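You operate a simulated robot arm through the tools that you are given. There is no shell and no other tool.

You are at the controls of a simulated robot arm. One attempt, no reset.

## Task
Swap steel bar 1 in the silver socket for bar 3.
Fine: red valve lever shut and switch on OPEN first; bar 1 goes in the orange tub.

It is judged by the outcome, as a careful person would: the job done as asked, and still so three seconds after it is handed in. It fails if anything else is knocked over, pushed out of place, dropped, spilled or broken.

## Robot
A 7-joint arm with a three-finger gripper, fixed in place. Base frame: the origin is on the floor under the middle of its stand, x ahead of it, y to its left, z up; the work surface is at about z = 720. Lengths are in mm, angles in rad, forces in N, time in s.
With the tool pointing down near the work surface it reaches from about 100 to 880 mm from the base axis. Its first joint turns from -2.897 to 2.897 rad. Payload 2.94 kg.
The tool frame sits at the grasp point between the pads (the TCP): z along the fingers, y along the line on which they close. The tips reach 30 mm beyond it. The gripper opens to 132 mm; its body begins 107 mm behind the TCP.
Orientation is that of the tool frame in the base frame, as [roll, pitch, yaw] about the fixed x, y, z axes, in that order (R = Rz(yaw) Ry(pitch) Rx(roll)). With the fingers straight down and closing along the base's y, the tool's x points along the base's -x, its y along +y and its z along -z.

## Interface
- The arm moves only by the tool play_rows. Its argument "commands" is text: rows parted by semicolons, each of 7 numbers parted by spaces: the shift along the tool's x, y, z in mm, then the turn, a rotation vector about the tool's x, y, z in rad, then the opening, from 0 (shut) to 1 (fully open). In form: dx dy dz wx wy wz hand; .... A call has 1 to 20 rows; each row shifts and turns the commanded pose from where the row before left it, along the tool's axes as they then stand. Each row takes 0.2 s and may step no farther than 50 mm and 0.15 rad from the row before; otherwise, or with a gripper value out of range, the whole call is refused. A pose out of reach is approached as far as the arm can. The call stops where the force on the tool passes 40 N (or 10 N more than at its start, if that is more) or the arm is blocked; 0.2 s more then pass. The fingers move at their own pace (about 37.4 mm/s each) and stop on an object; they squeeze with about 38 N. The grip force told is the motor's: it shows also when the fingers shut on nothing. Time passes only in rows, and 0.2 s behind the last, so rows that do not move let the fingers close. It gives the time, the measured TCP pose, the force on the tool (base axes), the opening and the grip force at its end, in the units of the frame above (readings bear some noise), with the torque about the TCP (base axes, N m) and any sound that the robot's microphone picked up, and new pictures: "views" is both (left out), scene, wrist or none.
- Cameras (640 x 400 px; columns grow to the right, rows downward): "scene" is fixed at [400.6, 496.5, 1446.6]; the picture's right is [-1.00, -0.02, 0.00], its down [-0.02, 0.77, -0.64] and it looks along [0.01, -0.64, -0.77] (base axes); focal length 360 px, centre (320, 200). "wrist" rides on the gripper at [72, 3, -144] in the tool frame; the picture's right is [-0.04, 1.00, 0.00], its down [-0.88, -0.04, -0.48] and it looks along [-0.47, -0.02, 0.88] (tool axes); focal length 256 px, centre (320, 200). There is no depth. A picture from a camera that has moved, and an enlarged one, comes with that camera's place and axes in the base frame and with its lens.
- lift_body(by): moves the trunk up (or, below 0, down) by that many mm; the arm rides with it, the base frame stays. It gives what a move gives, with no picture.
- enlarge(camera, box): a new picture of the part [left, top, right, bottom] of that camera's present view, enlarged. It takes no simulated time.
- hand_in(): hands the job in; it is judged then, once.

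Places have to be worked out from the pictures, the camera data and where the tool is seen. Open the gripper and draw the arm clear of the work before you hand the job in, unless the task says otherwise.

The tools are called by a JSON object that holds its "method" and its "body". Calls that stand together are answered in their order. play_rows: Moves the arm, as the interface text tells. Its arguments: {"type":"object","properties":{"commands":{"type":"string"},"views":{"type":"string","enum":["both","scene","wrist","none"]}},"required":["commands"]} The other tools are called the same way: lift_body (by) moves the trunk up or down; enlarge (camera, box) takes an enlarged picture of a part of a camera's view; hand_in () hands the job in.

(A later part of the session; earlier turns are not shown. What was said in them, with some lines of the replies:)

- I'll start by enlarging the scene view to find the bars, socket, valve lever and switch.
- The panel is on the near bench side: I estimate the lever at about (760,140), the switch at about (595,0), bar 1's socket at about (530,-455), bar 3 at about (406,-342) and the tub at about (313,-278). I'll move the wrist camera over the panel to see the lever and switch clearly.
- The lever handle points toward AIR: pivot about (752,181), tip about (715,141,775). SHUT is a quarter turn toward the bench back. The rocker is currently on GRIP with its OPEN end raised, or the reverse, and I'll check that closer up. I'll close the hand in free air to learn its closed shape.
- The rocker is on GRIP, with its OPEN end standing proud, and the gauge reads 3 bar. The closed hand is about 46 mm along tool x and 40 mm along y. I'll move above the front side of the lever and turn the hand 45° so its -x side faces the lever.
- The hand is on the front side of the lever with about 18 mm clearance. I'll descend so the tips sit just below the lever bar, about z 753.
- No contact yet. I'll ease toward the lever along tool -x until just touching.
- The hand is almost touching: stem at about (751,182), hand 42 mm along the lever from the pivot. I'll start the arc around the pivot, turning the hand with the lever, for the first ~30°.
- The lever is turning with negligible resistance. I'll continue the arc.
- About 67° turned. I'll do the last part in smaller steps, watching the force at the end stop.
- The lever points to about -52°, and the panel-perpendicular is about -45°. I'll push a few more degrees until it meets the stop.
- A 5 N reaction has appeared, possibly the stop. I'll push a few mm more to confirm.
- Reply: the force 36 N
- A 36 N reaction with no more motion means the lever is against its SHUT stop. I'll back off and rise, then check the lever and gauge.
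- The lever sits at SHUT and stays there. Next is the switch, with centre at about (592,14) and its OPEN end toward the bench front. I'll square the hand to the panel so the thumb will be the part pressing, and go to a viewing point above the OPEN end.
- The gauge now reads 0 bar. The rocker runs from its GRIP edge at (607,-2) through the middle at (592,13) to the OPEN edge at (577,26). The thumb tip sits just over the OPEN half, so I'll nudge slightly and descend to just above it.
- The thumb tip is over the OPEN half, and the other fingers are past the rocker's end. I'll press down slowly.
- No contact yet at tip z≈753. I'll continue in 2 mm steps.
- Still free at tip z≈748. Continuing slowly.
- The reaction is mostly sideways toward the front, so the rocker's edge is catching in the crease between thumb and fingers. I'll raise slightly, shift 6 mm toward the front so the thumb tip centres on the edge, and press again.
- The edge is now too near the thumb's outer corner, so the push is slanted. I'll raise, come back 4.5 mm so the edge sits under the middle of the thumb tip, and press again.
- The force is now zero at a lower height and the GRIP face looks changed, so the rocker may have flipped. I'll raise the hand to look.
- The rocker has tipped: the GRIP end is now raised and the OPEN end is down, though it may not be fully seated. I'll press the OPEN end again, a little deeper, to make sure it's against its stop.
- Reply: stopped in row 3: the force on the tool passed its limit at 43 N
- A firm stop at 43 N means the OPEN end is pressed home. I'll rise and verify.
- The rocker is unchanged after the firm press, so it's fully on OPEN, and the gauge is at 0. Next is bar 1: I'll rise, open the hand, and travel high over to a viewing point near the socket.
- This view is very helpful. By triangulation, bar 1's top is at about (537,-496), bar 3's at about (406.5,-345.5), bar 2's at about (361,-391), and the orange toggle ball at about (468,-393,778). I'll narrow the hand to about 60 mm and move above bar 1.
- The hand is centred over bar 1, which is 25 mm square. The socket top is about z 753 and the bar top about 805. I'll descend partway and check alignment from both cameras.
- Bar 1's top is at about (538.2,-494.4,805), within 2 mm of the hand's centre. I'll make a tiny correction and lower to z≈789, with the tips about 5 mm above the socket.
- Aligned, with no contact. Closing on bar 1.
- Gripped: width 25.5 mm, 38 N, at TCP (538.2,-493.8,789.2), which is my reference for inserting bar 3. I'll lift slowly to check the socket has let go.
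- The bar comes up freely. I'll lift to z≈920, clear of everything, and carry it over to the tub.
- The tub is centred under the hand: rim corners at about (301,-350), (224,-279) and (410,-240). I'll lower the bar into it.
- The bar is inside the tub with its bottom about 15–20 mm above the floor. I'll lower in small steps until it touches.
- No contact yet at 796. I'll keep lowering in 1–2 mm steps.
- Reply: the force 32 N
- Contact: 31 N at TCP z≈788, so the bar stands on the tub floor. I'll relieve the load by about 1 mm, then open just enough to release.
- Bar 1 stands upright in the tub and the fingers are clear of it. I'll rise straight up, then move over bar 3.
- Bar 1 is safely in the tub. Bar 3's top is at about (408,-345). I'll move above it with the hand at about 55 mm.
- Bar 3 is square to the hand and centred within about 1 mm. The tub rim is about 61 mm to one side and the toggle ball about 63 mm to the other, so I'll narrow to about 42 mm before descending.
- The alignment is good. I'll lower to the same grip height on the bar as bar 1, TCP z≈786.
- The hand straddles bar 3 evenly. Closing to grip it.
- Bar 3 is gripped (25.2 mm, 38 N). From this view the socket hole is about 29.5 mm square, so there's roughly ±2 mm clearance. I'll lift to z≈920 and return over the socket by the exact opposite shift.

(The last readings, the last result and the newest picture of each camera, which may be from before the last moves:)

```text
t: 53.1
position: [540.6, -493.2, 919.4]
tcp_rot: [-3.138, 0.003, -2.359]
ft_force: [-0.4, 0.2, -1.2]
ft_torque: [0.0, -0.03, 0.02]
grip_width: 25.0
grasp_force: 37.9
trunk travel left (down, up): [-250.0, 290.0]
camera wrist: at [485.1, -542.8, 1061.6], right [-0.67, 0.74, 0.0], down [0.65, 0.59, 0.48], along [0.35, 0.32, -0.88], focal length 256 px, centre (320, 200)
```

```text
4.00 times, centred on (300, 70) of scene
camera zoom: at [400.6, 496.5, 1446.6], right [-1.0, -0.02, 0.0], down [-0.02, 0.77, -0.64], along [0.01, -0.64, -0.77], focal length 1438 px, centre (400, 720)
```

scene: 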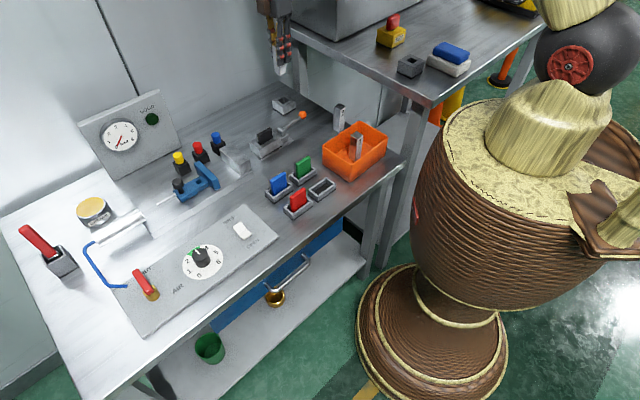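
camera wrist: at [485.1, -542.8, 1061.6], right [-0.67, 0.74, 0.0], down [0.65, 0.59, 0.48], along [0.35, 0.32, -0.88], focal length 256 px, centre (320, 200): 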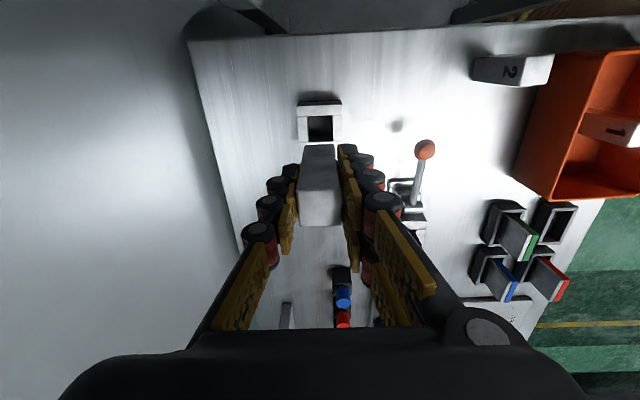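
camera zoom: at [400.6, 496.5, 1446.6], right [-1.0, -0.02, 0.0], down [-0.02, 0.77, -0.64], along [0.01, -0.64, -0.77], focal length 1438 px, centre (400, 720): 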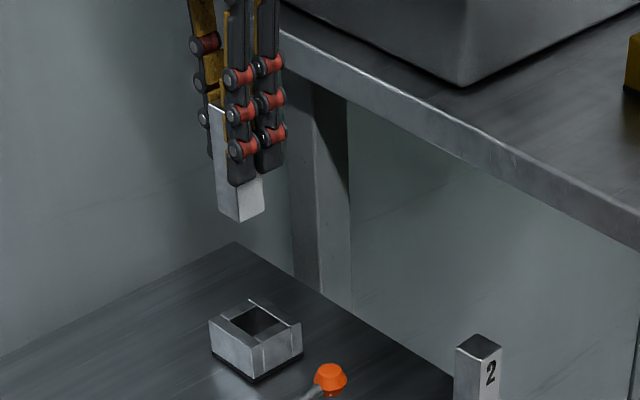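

From the camera poses, the hole centre is about (536.5,-495.1), and bar 3 sits about 2.5 mm toward +a in the hand. So I'll shift +4.4 mm in tool x and +1 mm in tool y, then descend until the bar bottom is about 15 mm above the socket and check.

{"method": "play_rows", "body": {"commands": "4.4 1 0 0 0 0 0; 0 0 30 0 0 0 0; 0 0 30 0 0 0 0; 0 0 25 0 0 0 0; 0 0 0 0 0 0 0; 0 0 0 0 0 0 0", "views": "both"}}

{"method": "enlarge", "body": {"camera": "wrist", "box": [240, 80, 400, 200]}}

{"method": "enlarge", "body": {"camera": "scene", "box": [240, 60, 330, 120]}}

```text
t: 54.5
position: [534.9, -495.8, 834.8]
tcp_rot: [-3.139, 0.001, -2.357]
ft_force: [0.6, 0.4, -1.5]
ft_torque: [-0.03, -0.03, -0.01]
grip_width: 25.5
grasp_force: 38.2
trunk travel left (down, up): [-250.0, 290.0]
camera wrist: at [481.2, -544.8, 977.3], right [-0.67, 0.74, 0.0], down [0.65, 0.59, 0.48], along [0.35, 0.32, -0.88], focal length 256 px, centre (320, 200)
```

scene: 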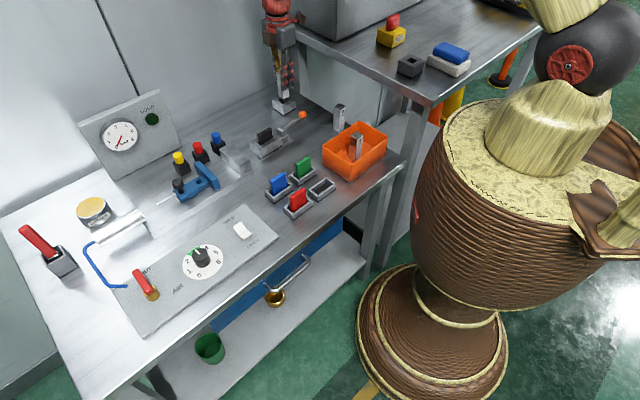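
wrist: 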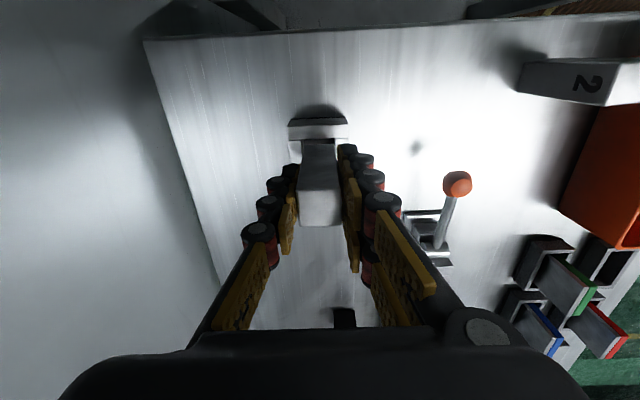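

```text
3.33 times, centred on (320, 140) of wrist
camera zoom: at [481.2, -544.8, 977.3], right [-0.67, 0.74, 0.0], down [0.65, 0.59, 0.48], along [0.35, 0.32, -0.88], focal length 853 px, centre (320, 400)
```

zoom: 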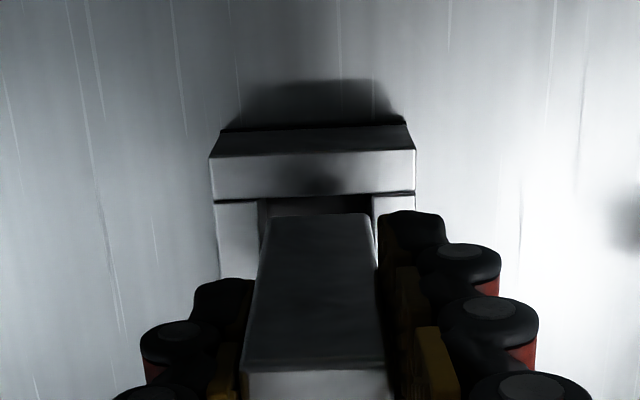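

```text
6.67 times, centred on (285, 90) of scene
camera zoom: at [400.6, 496.5, 1446.6], right [-1.0, -0.02, 0.0], down [-0.02, 0.77, -0.64], along [0.01, -0.64, -0.77], focal length 2398 px, centre (553, 933)
```

zoom: 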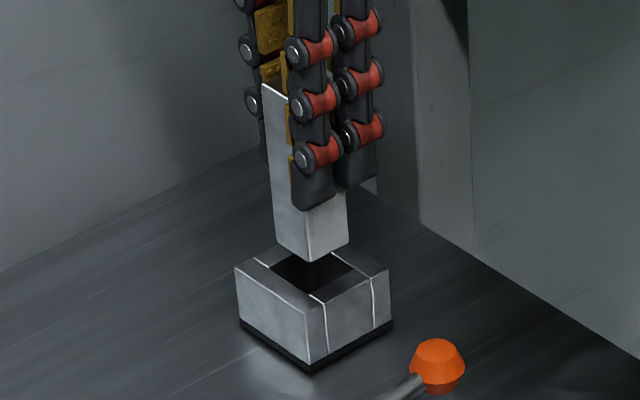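

The bar hovers just above the hole. I'll zoom in further on both views to measure the offset.

{"method": "enlarge", "body": {"camera": "wrist", "box": [280, 110, 360, 160]}}

{"method": "enlarge", "body": {"camera": "scene", "box": [268, 84, 302, 110]}}

```text
8.00 times, centred on (320, 135) of wrist
camera zoom: at [481.2, -544.8, 977.3], right [-0.67, 0.74, 0.0], down [0.65, 0.59, 0.48], along [0.35, 0.32, -0.88], focal length 2048 px, centre (320, 720)
```

zoom: 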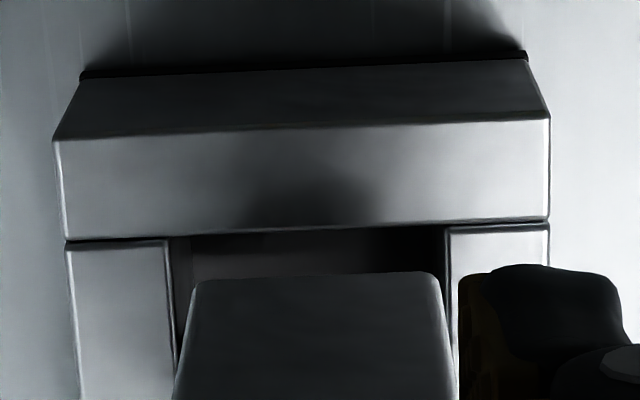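

```text
15.38 times, centred on (285, 97) of scene
camera zoom: at [400.6, 496.5, 1446.6], right [-1.0, -0.02, 0.0], down [-0.02, 0.77, -0.64], along [0.01, -0.64, -0.77], focal length 5533 px, centre (858, 1785)
```

zoom: 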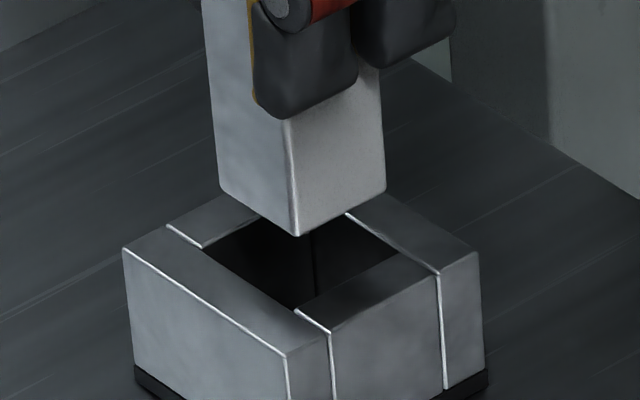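

Both views agree: the bar sits about 2 mm toward -a and 1 mm toward +n of the hole centre. I'll correct by (-1.9,-1.1) in the tool frame and lower to just above the socket mouth.

{"method": "play_rows", "body": {"commands": "-1.9 -1.1 0 0 0 0 0; 0 0 6 0 0 0 0; 0 0 5 0 0 0 0; 0 0 0 0 0 0 0; 0 0 0 0 0 0 0", "views": "wrist"}}

{"method": "enlarge", "body": {"camera": "wrist", "box": [280, 110, 360, 160]}}

{"method": "enlarge", "body": {"camera": "scene", "box": [268, 84, 302, 110]}}

```text
t: 55.8
position: [536.9, -495.3, 823.6]
tcp_rot: [-3.141, 0.002, -2.358]
ft_force: [0.2, 0.2, -1.5]
ft_torque: [-0.01, 0.03, -0.01]
grip_width: 25.3
grasp_force: 37.8
trunk travel left (down, up): [-250.0, 290.0]
camera wrist: at [483.3, -544.4, 965.7], right [-0.67, 0.74, 0.0], down [0.65, 0.59, 0.48], along [0.35, 0.32, -0.88], focal length 256 px, centre (320, 200)
```

wrist: 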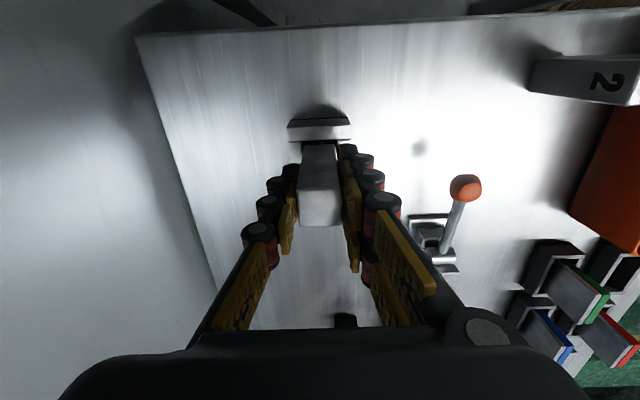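

```text
8.00 times, centred on (320, 135) of wrist
camera zoom: at [483.3, -544.4, 965.7], right [-0.67, 0.74, 0.0], down [0.65, 0.59, 0.48], along [0.35, 0.32, -0.88], focal length 2048 px, centre (320, 720)
```

zoom: 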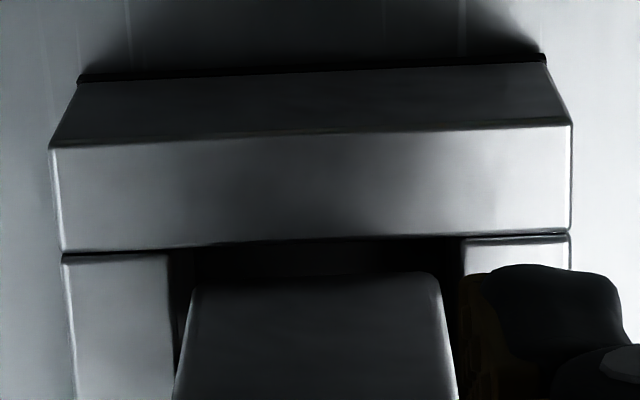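

```text
15.38 times, centred on (285, 97) of scene
camera zoom: at [400.6, 496.5, 1446.6], right [-1.0, -0.02, 0.0], down [-0.02, 0.77, -0.64], along [0.01, -0.64, -0.77], focal length 5533 px, centre (858, 1785)
```

zoom: 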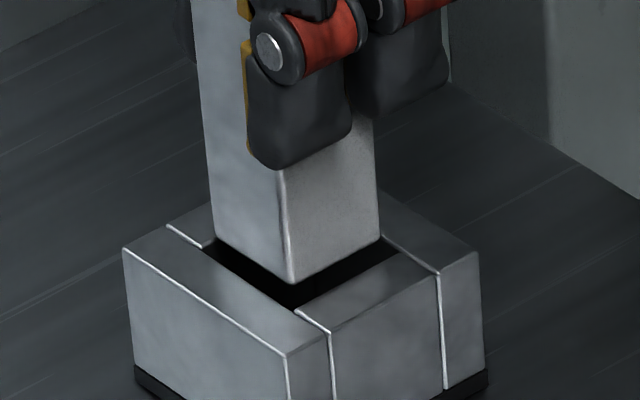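

Both views now show the bar centred over the hole. I'll lower slowly, watching the forces.

{"method": "play_rows", "body": {"commands": "0 0 2 0 0 0 0; 0 0 2 0 0 0 0; 0 0 2 0 0 0 0; 0 0 0 0 0 0 0", "views": "wrist"}}

{"method": "enlarge", "body": {"camera": "wrist", "box": [280, 110, 360, 160]}}

{"method": "enlarge", "body": {"camera": "scene", "box": [268, 84, 302, 110]}}

```text
t: 56.8
position: [535.6, -495.9, 817.4]
tcp_rot: [-3.14, 0.001, -2.357]
ft_force: [-0.4, 0.1, -1.2]
ft_torque: [0.03, -0.01, -0.02]
grip_width: 25.2
grasp_force: 37.5
trunk travel left (down, up): [-250.0, 290.0]
camera wrist: at [483.3, -544.5, 960.1], right [-0.67, 0.74, 0.0], down [0.65, 0.59, 0.48], along [0.35, 0.32, -0.88], focal length 256 px, centre (320, 200)
```

wrist: 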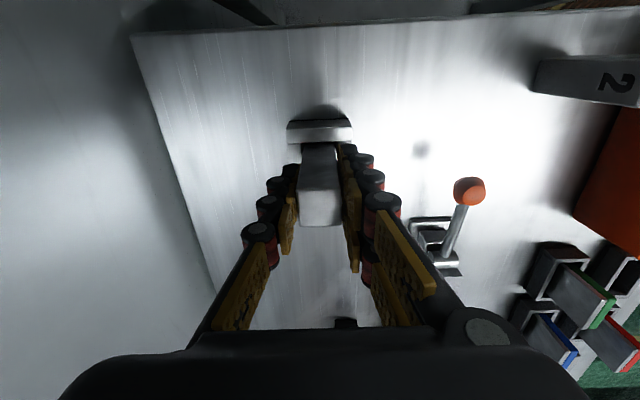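

```text
8.00 times, centred on (320, 135) of wrist
camera zoom: at [483.3, -544.5, 960.1], right [-0.67, 0.74, 0.0], down [0.65, 0.59, 0.48], along [0.35, 0.32, -0.88], focal length 2048 px, centre (320, 720)
```

zoom: 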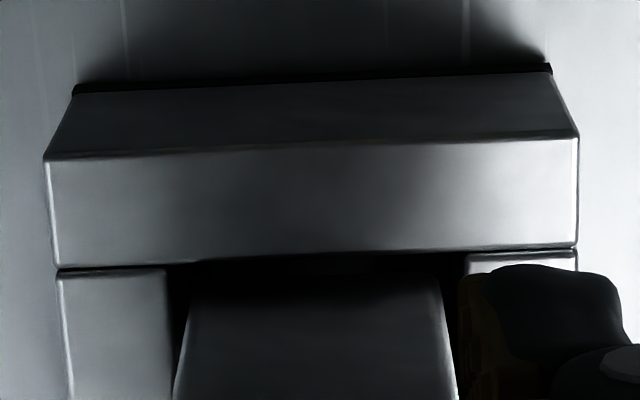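

```text
15.38 times, centred on (285, 97) of scene
camera zoom: at [400.6, 496.5, 1446.6], right [-1.0, -0.02, 0.0], down [-0.02, 0.77, -0.64], along [0.01, -0.64, -0.77], focal length 5533 px, centre (858, 1785)
```

zoom: 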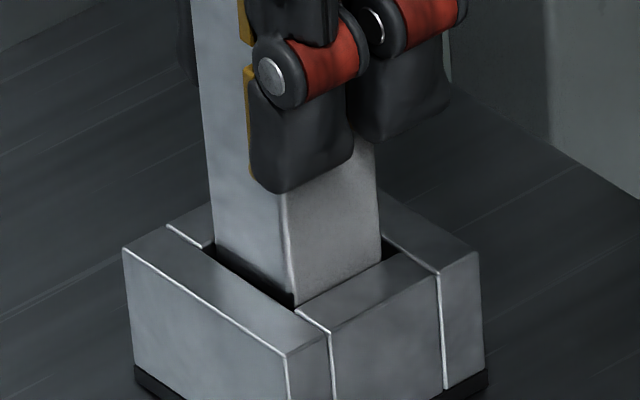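

The bar's lower edge is entering the hole with no contact force. Continuing down.

{"method": "play_rows", "body": {"commands": "0 0 2 0 0 0 0; 0 0 2 0 0 0 0; 0 0 2 0 0 0 0; 0 0 0 0 0 0 0", "views": "wrist"}}

{"method": "enlarge", "body": {"camera": "wrist", "box": [280, 110, 360, 160]}}

{"method": "enlarge", "body": {"camera": "scene", "box": [268, 84, 302, 110]}}

```text
t: 57.8
position: [536.5, -494.6, 811.8]
tcp_rot: [-3.141, 0.001, -2.358]
ft_force: [0.0, 0.0, -1.7]
ft_torque: [0.02, -0.01, -0.02]
grip_width: 25.3
grasp_force: 38.0
trunk travel left (down, up): [-250.0, 290.0]
camera wrist: at [483.5, -544.4, 953.8], right [-0.67, 0.74, 0.0], down [0.65, 0.59, 0.48], along [0.35, 0.32, -0.88], focal length 256 px, centre (320, 200)
```

wrist: 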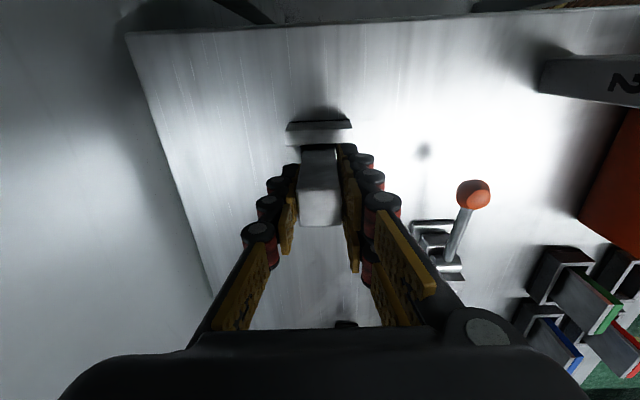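

```text
8.00 times, centred on (320, 135) of wrist
camera zoom: at [483.5, -544.4, 953.8], right [-0.67, 0.74, 0.0], down [0.65, 0.59, 0.48], along [0.35, 0.32, -0.88], focal length 2048 px, centre (320, 720)
```

zoom: 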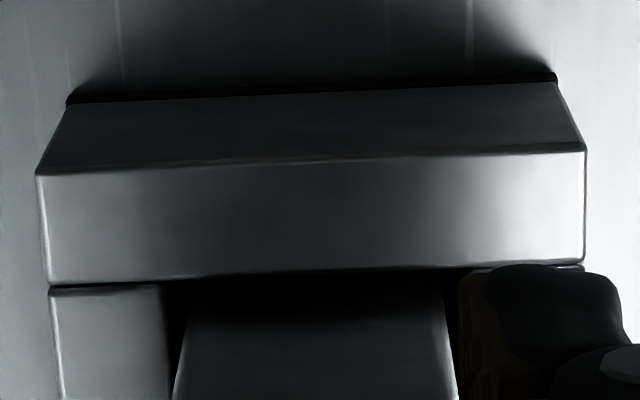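

```text
15.38 times, centred on (285, 97) of scene
camera zoom: at [400.6, 496.5, 1446.6], right [-1.0, -0.02, 0.0], down [-0.02, 0.77, -0.64], along [0.01, -0.64, -0.77], focal length 5533 px, centre (858, 1785)
```

zoom: 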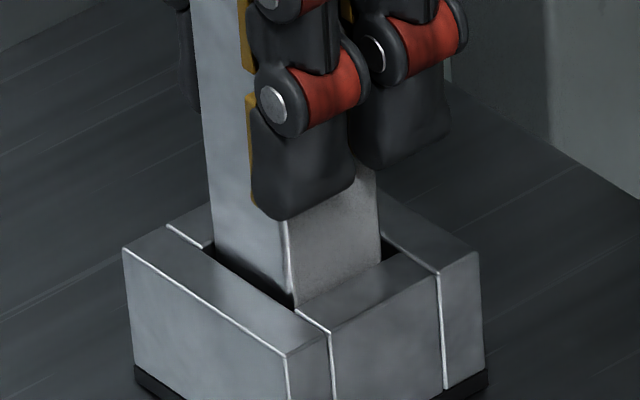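

The bar is inside the hole with no lateral force. Continuing.

{"method": "play_rows", "body": {"commands": "0 0 2.5 0 0 0 0; 0 0 2.5 0 0 0 0; 0 0 2.5 0 0 0 0; 0 0 0 0 0 0 0", "views": "none"}}

{"method": "play_rows", "body": {"commands": "0 0 2.5 0 0 0 0; 0 0 2.5 0 0 0 0; 0 0 2 0 0 0 0; 0 0 0 0 0 0 0", "views": "scene"}}

{"method": "enlarge", "body": {"camera": "scene", "box": [268, 84, 302, 110]}}

```text
t: 58.8
position: [537.6, -495.7, 803.3]
tcp_rot: [-3.139, 0.002, -2.356]
ft_force: [-0.4, 1.0, -0.9]
ft_torque: [0.02, -0.02, 0.01]
grip_width: 25.7
grasp_force: 37.6
trunk travel left (down, up): [-250.0, 290.0]
```

```text
t: 59.8
position: [536.4, -495.7, 797.1]
tcp_rot: [-3.14, 0.001, -2.358]
ft_force: [-0.8, -0.6, -2.4]
ft_torque: [-0.01, 0.01, -0.01]
grip_width: 25.1
grasp_force: 38.2
trunk travel left (down, up): [-250.0, 290.0]
```

scene: 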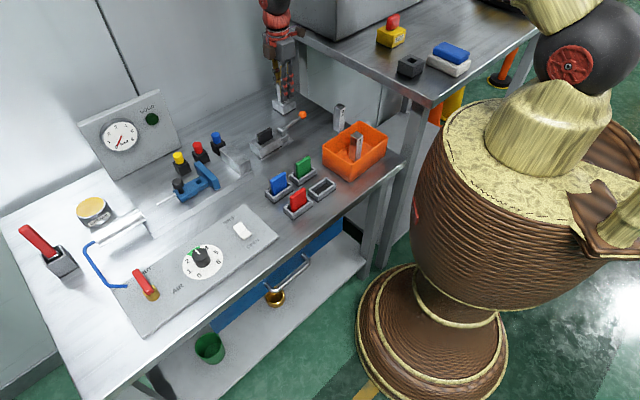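

```text
15.38 times, centred on (285, 97) of scene
camera zoom: at [400.6, 496.5, 1446.6], right [-1.0, -0.02, 0.0], down [-0.02, 0.77, -0.64], along [0.01, -0.64, -0.77], focal length 5533 px, centre (858, 1785)
```

zoom: 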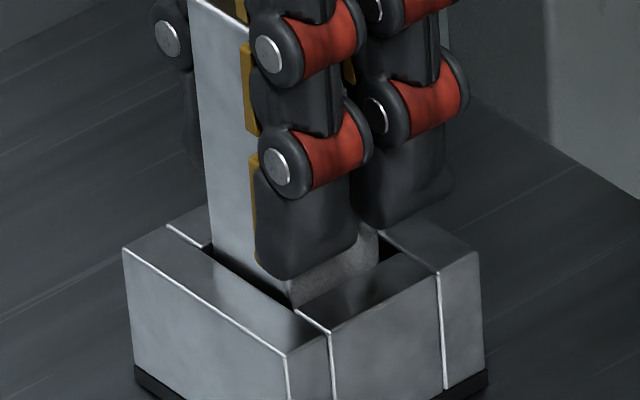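

Only about 7 mm remain. I'll lower in finer steps until the bar seats.

{"method": "play_rows", "body": {"commands": "0 0 1.5 0 0 0 0; 0 0 1.5 0 0 0 0; 0 0 1 0 0 0 0; 0 0 0 0 0 0 0", "views": "none"}}

{"method": "play_rows", "body": {"commands": "0 0 1 0 0 0 0; 0 0 1 0 0 0 0; 0 0 0 0 0 0 0", "views": "none"}}

{"method": "play_rows", "body": {"commands": "0 0 1 0 0 0 0; 0 0 1 0 0 0 0; 0 0 0 0 0 0 0", "views": "none"}}

```text
t: 60.8
position: [537.9, -495.1, 792.1]
tcp_rot: [-3.14, 0.002, -2.357]
ft_force: [0.5, -0.1, -1.3]
ft_torque: [0.0, 0.01, 0.01]
grip_width: 25.1
grasp_force: 38.0
trunk travel left (down, up): [-250.0, 290.0]
```

```text
t: 61.5
position: [537.5, -495.3, 790.9]
tcp_rot: [-3.141, 0.001, -2.358]
ft_force: [0.5, 1.7, 2.6]
ft_torque: [0.06, 0.02, 0.01]
grip_width: 25.5
grasp_force: 37.5
trunk travel left (down, up): [-250.0, 290.0]
```

```text
t: 62.4
position: [538.1, -495.1, 790.6]
tcp_rot: [-3.138, 0.002, -2.356]
ft_force: [-1.6, 5.9, 19.5]
ft_torque: [0.38, 0.1, -0.04]
grip_width: 25.2
grasp_force: 38.6
trunk travel left (down, up): [-250.0, 290.0]
```

A 19.5 N vertical reaction at z≈790 suggests the bar has reached the socket floor. I'll check depth and uprightness against how bar 1 looked.

{"method": "play_rows", "body": {"commands": "0 0 -0.5 0 0 0 0; 0 0 0 0 0 0 0", "views": "both"}}

{"method": "enlarge", "body": {"camera": "scene", "box": [268, 74, 302, 110]}}

{"method": "enlarge", "body": {"camera": "wrist", "box": [220, 80, 420, 230]}}

```text
t: 63.0
position: [537.6, -496.0, 790.8]
tcp_rot: [-3.137, 0.002, -2.36]
ft_force: [1.9, 2.4, 20.3]
ft_torque: [0.22, -0.09, 0.0]
grip_width: 25.3
grasp_force: 38.2
trunk travel left (down, up): [-250.0, 290.0]
camera wrist: at [483.6, -544.1, 933.8], right [-0.67, 0.74, -0.01], down [0.65, 0.59, 0.48], along [0.36, 0.32, -0.88], focal length 256 px, centre (320, 200)
```

scene: 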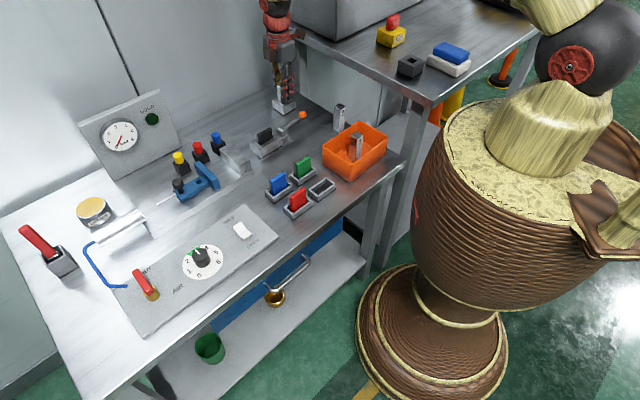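
wrist: 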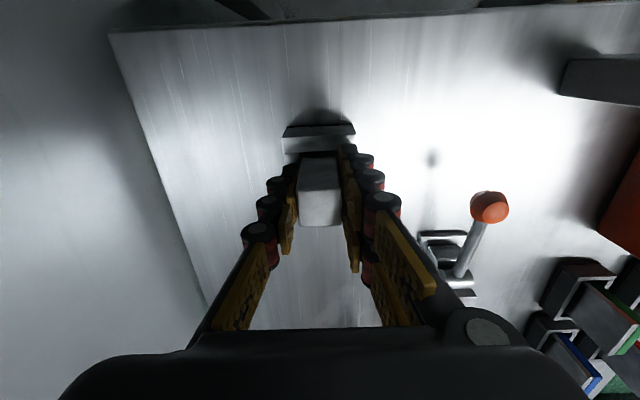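

```text
11.11 times, centred on (285, 92) of scene
camera zoom: at [400.6, 496.5, 1446.6], right [-1.0, -0.02, 0.0], down [-0.02, 0.77, -0.64], along [0.01, -0.64, -0.77], focal length 3996 px, centre (709, 1400)
```

zoom: 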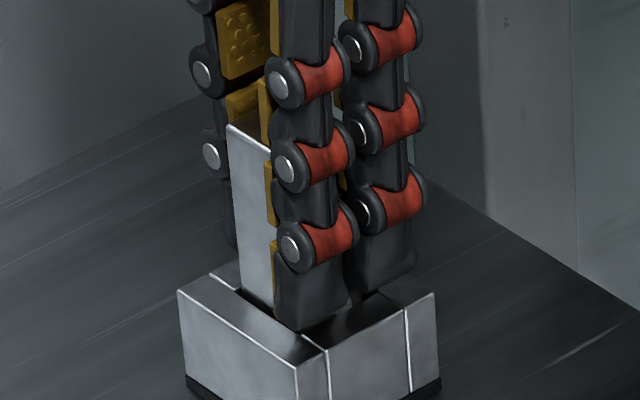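

```text
2.67 times, centred on (320, 155) of wrist
camera zoom: at [483.6, -544.1, 933.8], right [-0.67, 0.74, -0.01], down [0.65, 0.59, 0.48], along [0.36, 0.32, -0.88], focal length 683 px, centre (320, 320)
```

zoom: 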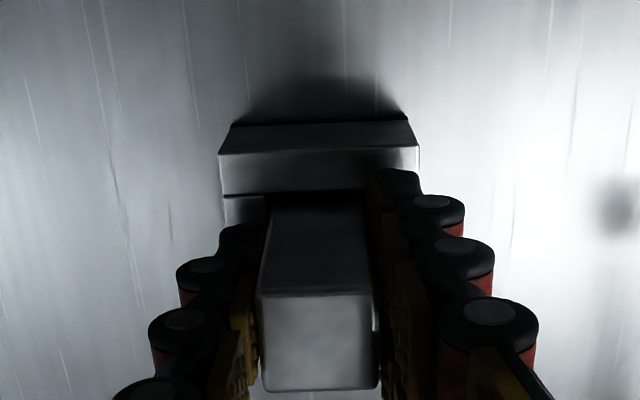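

The bar is upright, with the fingers above the socket top. I'll relieve the downward load and release gently.

{"method": "play_rows", "body": {"commands": "0 0 -1 0 0 0 0; 0 0 -0.3 0 0 0 0; 0 0 0 0 0 0 0.22; 0 0 0 0 0 0 0.28; 0 0 0 0 0 0 0.33; 0 0 0 0 0 0 0.36; 0 0 0 0 0 0 0.36", "views": "both"}}

{"method": "enlarge", "body": {"camera": "scene", "box": [268, 74, 302, 110]}}

{"method": "enlarge", "body": {"camera": "wrist", "box": [220, 80, 420, 230]}}

```text
t: 64.5
position: [536.4, -495.5, 789.8]
tcp_rot: [-3.14, 0.002, -2.358]
ft_force: [0.0, 0.3, 0.3]
ft_torque: [-0.01, 0.02, 0.01]
grip_width: 47.6
grasp_force: 0.1
trunk travel left (down, up): [-250.0, 290.0]
camera wrist: at [483.7, -544.6, 933.0], right [-0.67, 0.74, 0.0], down [0.65, 0.59, 0.48], along [0.35, 0.32, -0.88], focal length 256 px, centre (320, 200)
```

scene: 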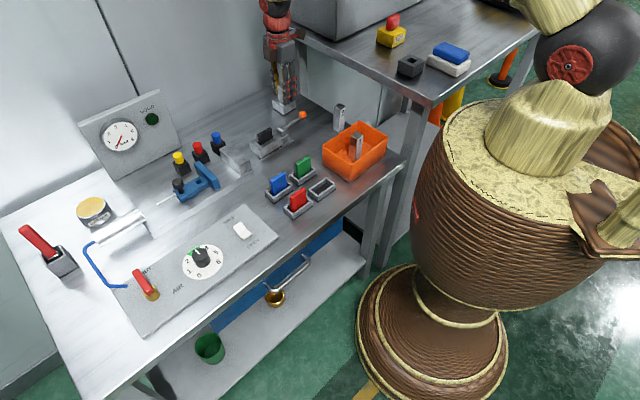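
wrist: 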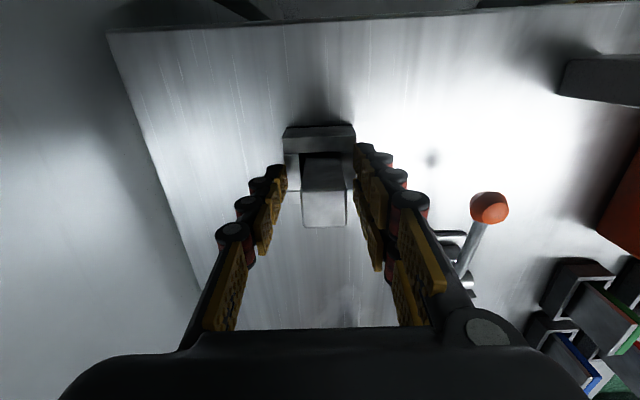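

```text
11.11 times, centred on (285, 92) of scene
camera zoom: at [400.6, 496.5, 1446.6], right [-1.0, -0.02, 0.0], down [-0.02, 0.77, -0.64], along [0.01, -0.64, -0.77], focal length 3996 px, centre (709, 1400)
```

zoom: 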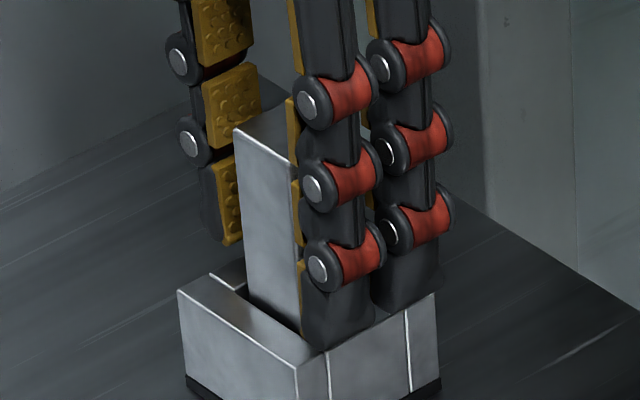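

```text
2.67 times, centred on (320, 155) of wrist
camera zoom: at [483.7, -544.6, 933.0], right [-0.67, 0.74, 0.0], down [0.65, 0.59, 0.48], along [0.35, 0.32, -0.88], focal length 683 px, centre (320, 320)
```

zoom: 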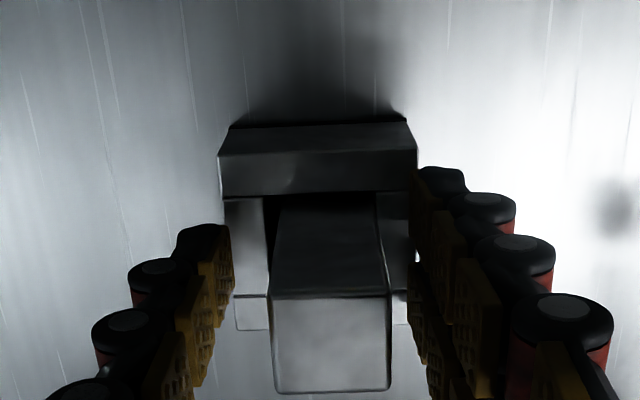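

Released. The bar stands in the socket, settled within its clearance, and the fingers are clear on both sides. I'll rise straight up and inspect.

{"method": "play_rows", "body": {"commands": "0 0 -10 0 0 0 0.36; 0 0 -25 0 0 0 0.36; 0 0 -40 0 0 0 0.36; 0 0 -40 0 0 0 0.36; 40 0 0 0 0 0 0.36; 0 0 0 0 0 0 0.36", "views": "both"}}

{"method": "enlarge", "body": {"camera": "scene", "box": [240, 70, 360, 160]}}

{"method": "enlarge", "body": {"camera": "wrist", "box": [240, 100, 400, 220]}}

{"method": "enlarge", "body": {"camera": "scene", "box": [268, 74, 302, 110]}}

```text
t: 66.0
position: [510.0, -524.5, 905.5]
tcp_rot: [-3.141, 0.001, -2.36]
ft_force: [-0.1, 0.8, 0.3]
ft_torque: [0.04, 0.01, 0.0]
grip_width: 47.5
grasp_force: 0.1
trunk travel left (down, up): [-250.0, 290.0]
camera wrist: at [455.7, -573.0, 1047.6], right [-0.67, 0.74, 0.0], down [0.65, 0.59, 0.48], along [0.35, 0.32, -0.88], focal length 256 px, centre (320, 200)
```

scene: 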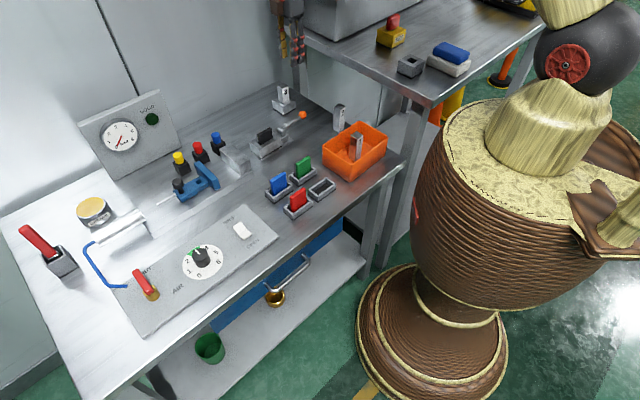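
wrist: 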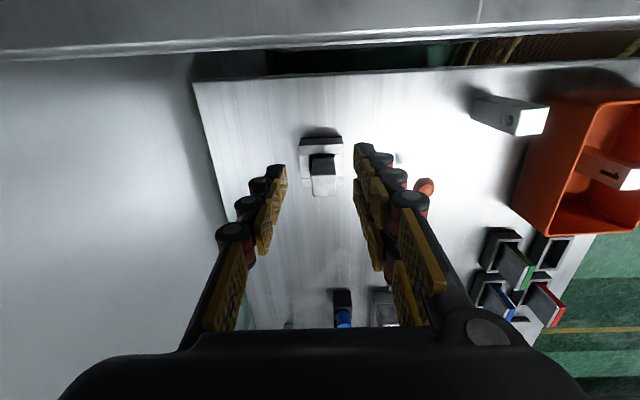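

```text
4.44 times, centred on (300, 115) of scene
camera zoom: at [400.6, 496.5, 1446.6], right [-1.0, -0.02, 0.0], down [-0.02, 0.77, -0.64], along [0.01, -0.64, -0.77], focal length 1598 px, centre (409, 578)
```

zoom: 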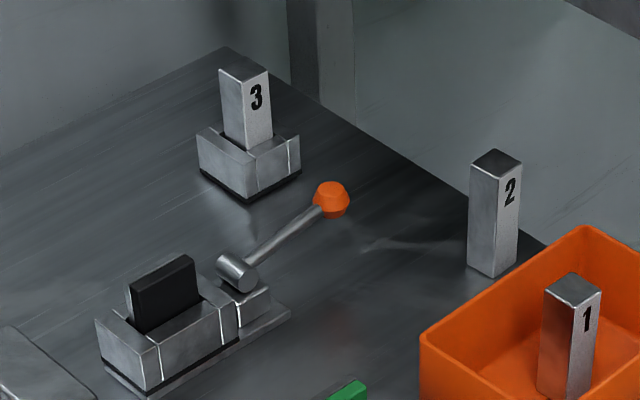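

```text
3.33 times, centred on (320, 160) of wrist
camera zoom: at [455.7, -573.0, 1047.6], right [-0.67, 0.74, 0.0], down [0.65, 0.59, 0.48], along [0.35, 0.32, -0.88], focal length 853 px, centre (320, 333)
```

zoom: 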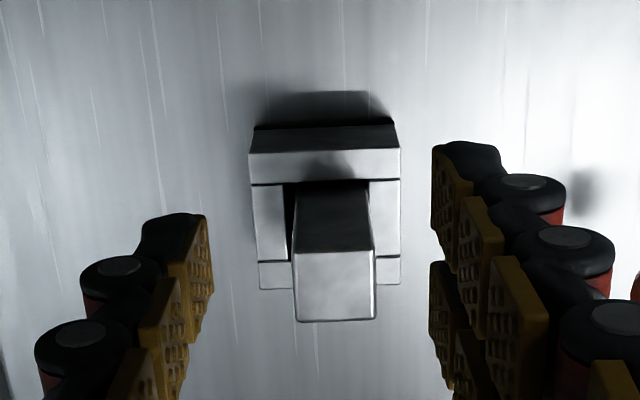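

```text
11.11 times, centred on (285, 92) of scene
camera zoom: at [400.6, 496.5, 1446.6], right [-1.0, -0.02, 0.0], down [-0.02, 0.77, -0.64], along [0.01, -0.64, -0.77], focal length 3996 px, centre (709, 1400)
```

zoom: 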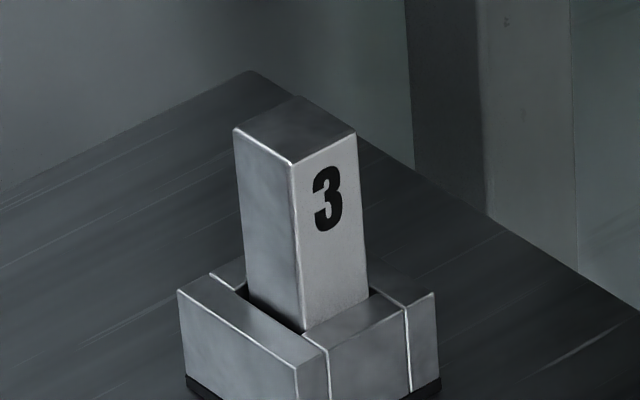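

Bar 3 stands straight and fully seated, its top level with where bar 1's was, and bar 1 stands in the tub. I'll raise the arm, open the hand fully and draw back clear of the work.

{"method": "play_rows", "body": {"commands": "0 0 -45 0 0 0 0.36; 0 0 -45 0 0 0 0.36; 0 0 -45 0 0 0 0.5; -30.3 35.8 0 0 0 0 0.8; -30.3 35.8 0 0 0 0 1; -30.3 35.8 0 0 0 0 1; -30.3 35.8 0 0 0 0 1; -30.3 35.8 0 0 0 0 1; -30.3 35.8 0 0 0 0 1; -30.3 35.8 0 0 0 0 1; -30.3 35.8 0 0 0 0 1; 0 0 0 0 0 0 1; 0 0 0 0 0 0 1", "views": "both"}}

{"method": "enlarge", "body": {"camera": "scene", "box": [200, 70, 420, 220]}}

{"method": "enlarge", "body": {"camera": "scene", "box": [80, 190, 300, 340]}}

{"method": "enlarge", "body": {"camera": "scene", "box": [0, 70, 220, 220]}}

```text
t: 68.8
position: [477.8, -150.7, 1040.6]
tcp_rot: [-3.14, 0.001, -2.358]
ft_force: [0.4, -1.2, 0.0]
ft_torque: [-0.01, 0.02, 0.0]
grip_width: 132.3
grasp_force: 0.1
trunk travel left (down, up): [-250.0, 290.0]
camera wrist: at [424.1, -199.0, 1182.9], right [-0.67, 0.74, 0.0], down [0.65, 0.59, 0.48], along [0.35, 0.32, -0.88], focal length 256 px, centre (320, 200)
```

scene: 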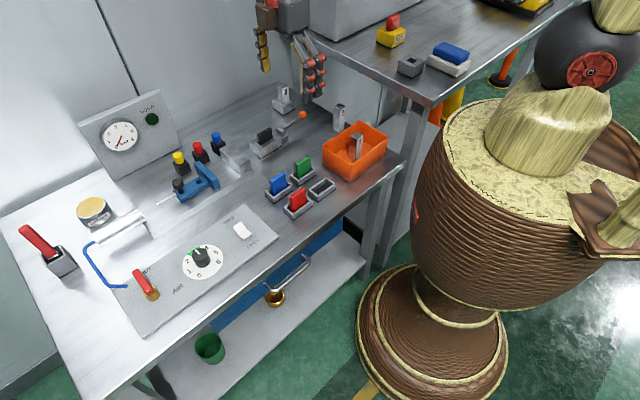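
wrist: 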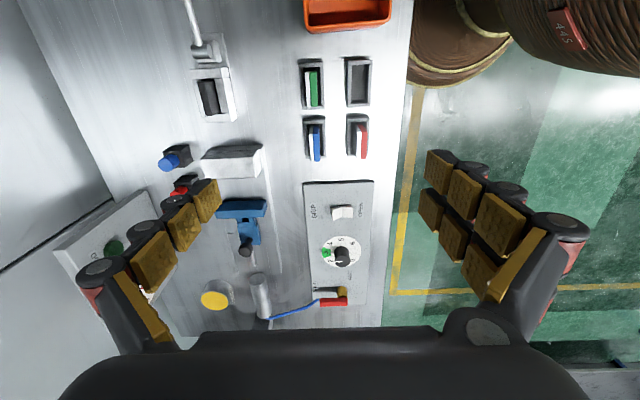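

```text
2.67 times, centred on (310, 145) of scene
camera zoom: at [400.6, 496.5, 1446.6], right [-1.0, -0.02, 0.0], down [-0.02, 0.77, -0.64], along [0.01, -0.64, -0.77], focal length 959 px, centre (347, 347)
```

zoom: 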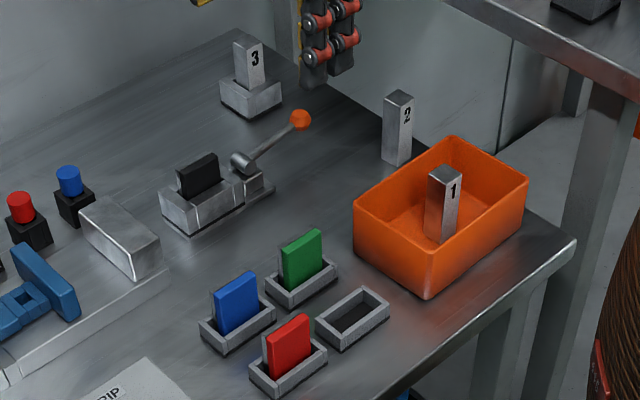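

```text
2.67 times, centred on (190, 265) of scene
camera zoom: at [400.6, 496.5, 1446.6], right [-1.0, -0.02, 0.0], down [-0.02, 0.77, -0.64], along [0.01, -0.64, -0.77], focal length 959 px, centre (667, 27)
```

zoom: 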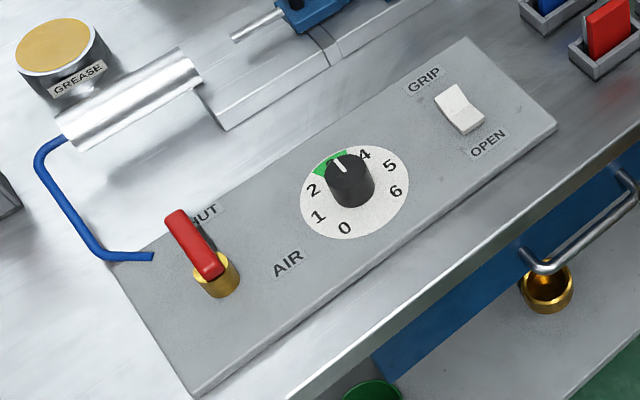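

```text
2.67 times, centred on (110, 145) of scene
camera zoom: at [400.6, 496.5, 1446.6], right [-1.0, -0.02, 0.0], down [-0.02, 0.77, -0.64], along [0.01, -0.64, -0.77], focal length 959 px, centre (880, 347)
```

zoom: 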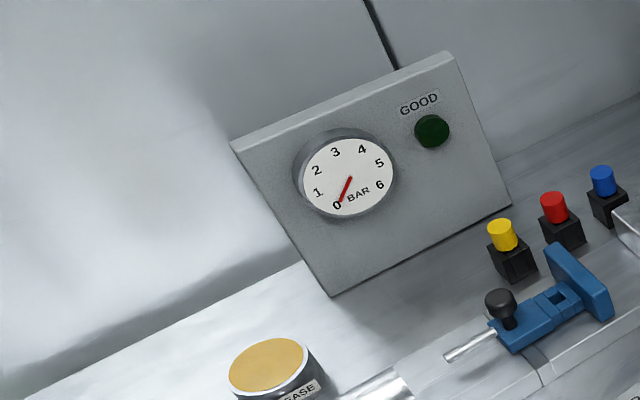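

Everything checks out: the lever is on SHUT with the gauge at 0, and the switch is on OPEN. Bar 3 is upright in the silver socket, bar 1 is in the orange tub, and nothing else has moved. The hand is open and well clear, so I'm handing in.

{"method": "hand_in", "body": {}}

```text
The job is handed in.
```

The swap is done and handed in. Bar 3 is seated upright in the silver socket, and bar 1 is standing in the orange tub.

- **Before the swap:** I turned the red valve lever to SHUT until it hit its stop, and the gauge fell to 0 bar. Then I pressed the switch to OPEN until it would go no further.
- **Left as is:** the lever is still on SHUT and the switch on OPEN, since you didn't ask for them to be put back. Bar 3 is therefore not clamped; it stands in the socket with about 2 mm of play.
- **Everything else:** in the last pictures nothing else looked moved or knocked over. The gripper is open and the arm is clear of the bench.
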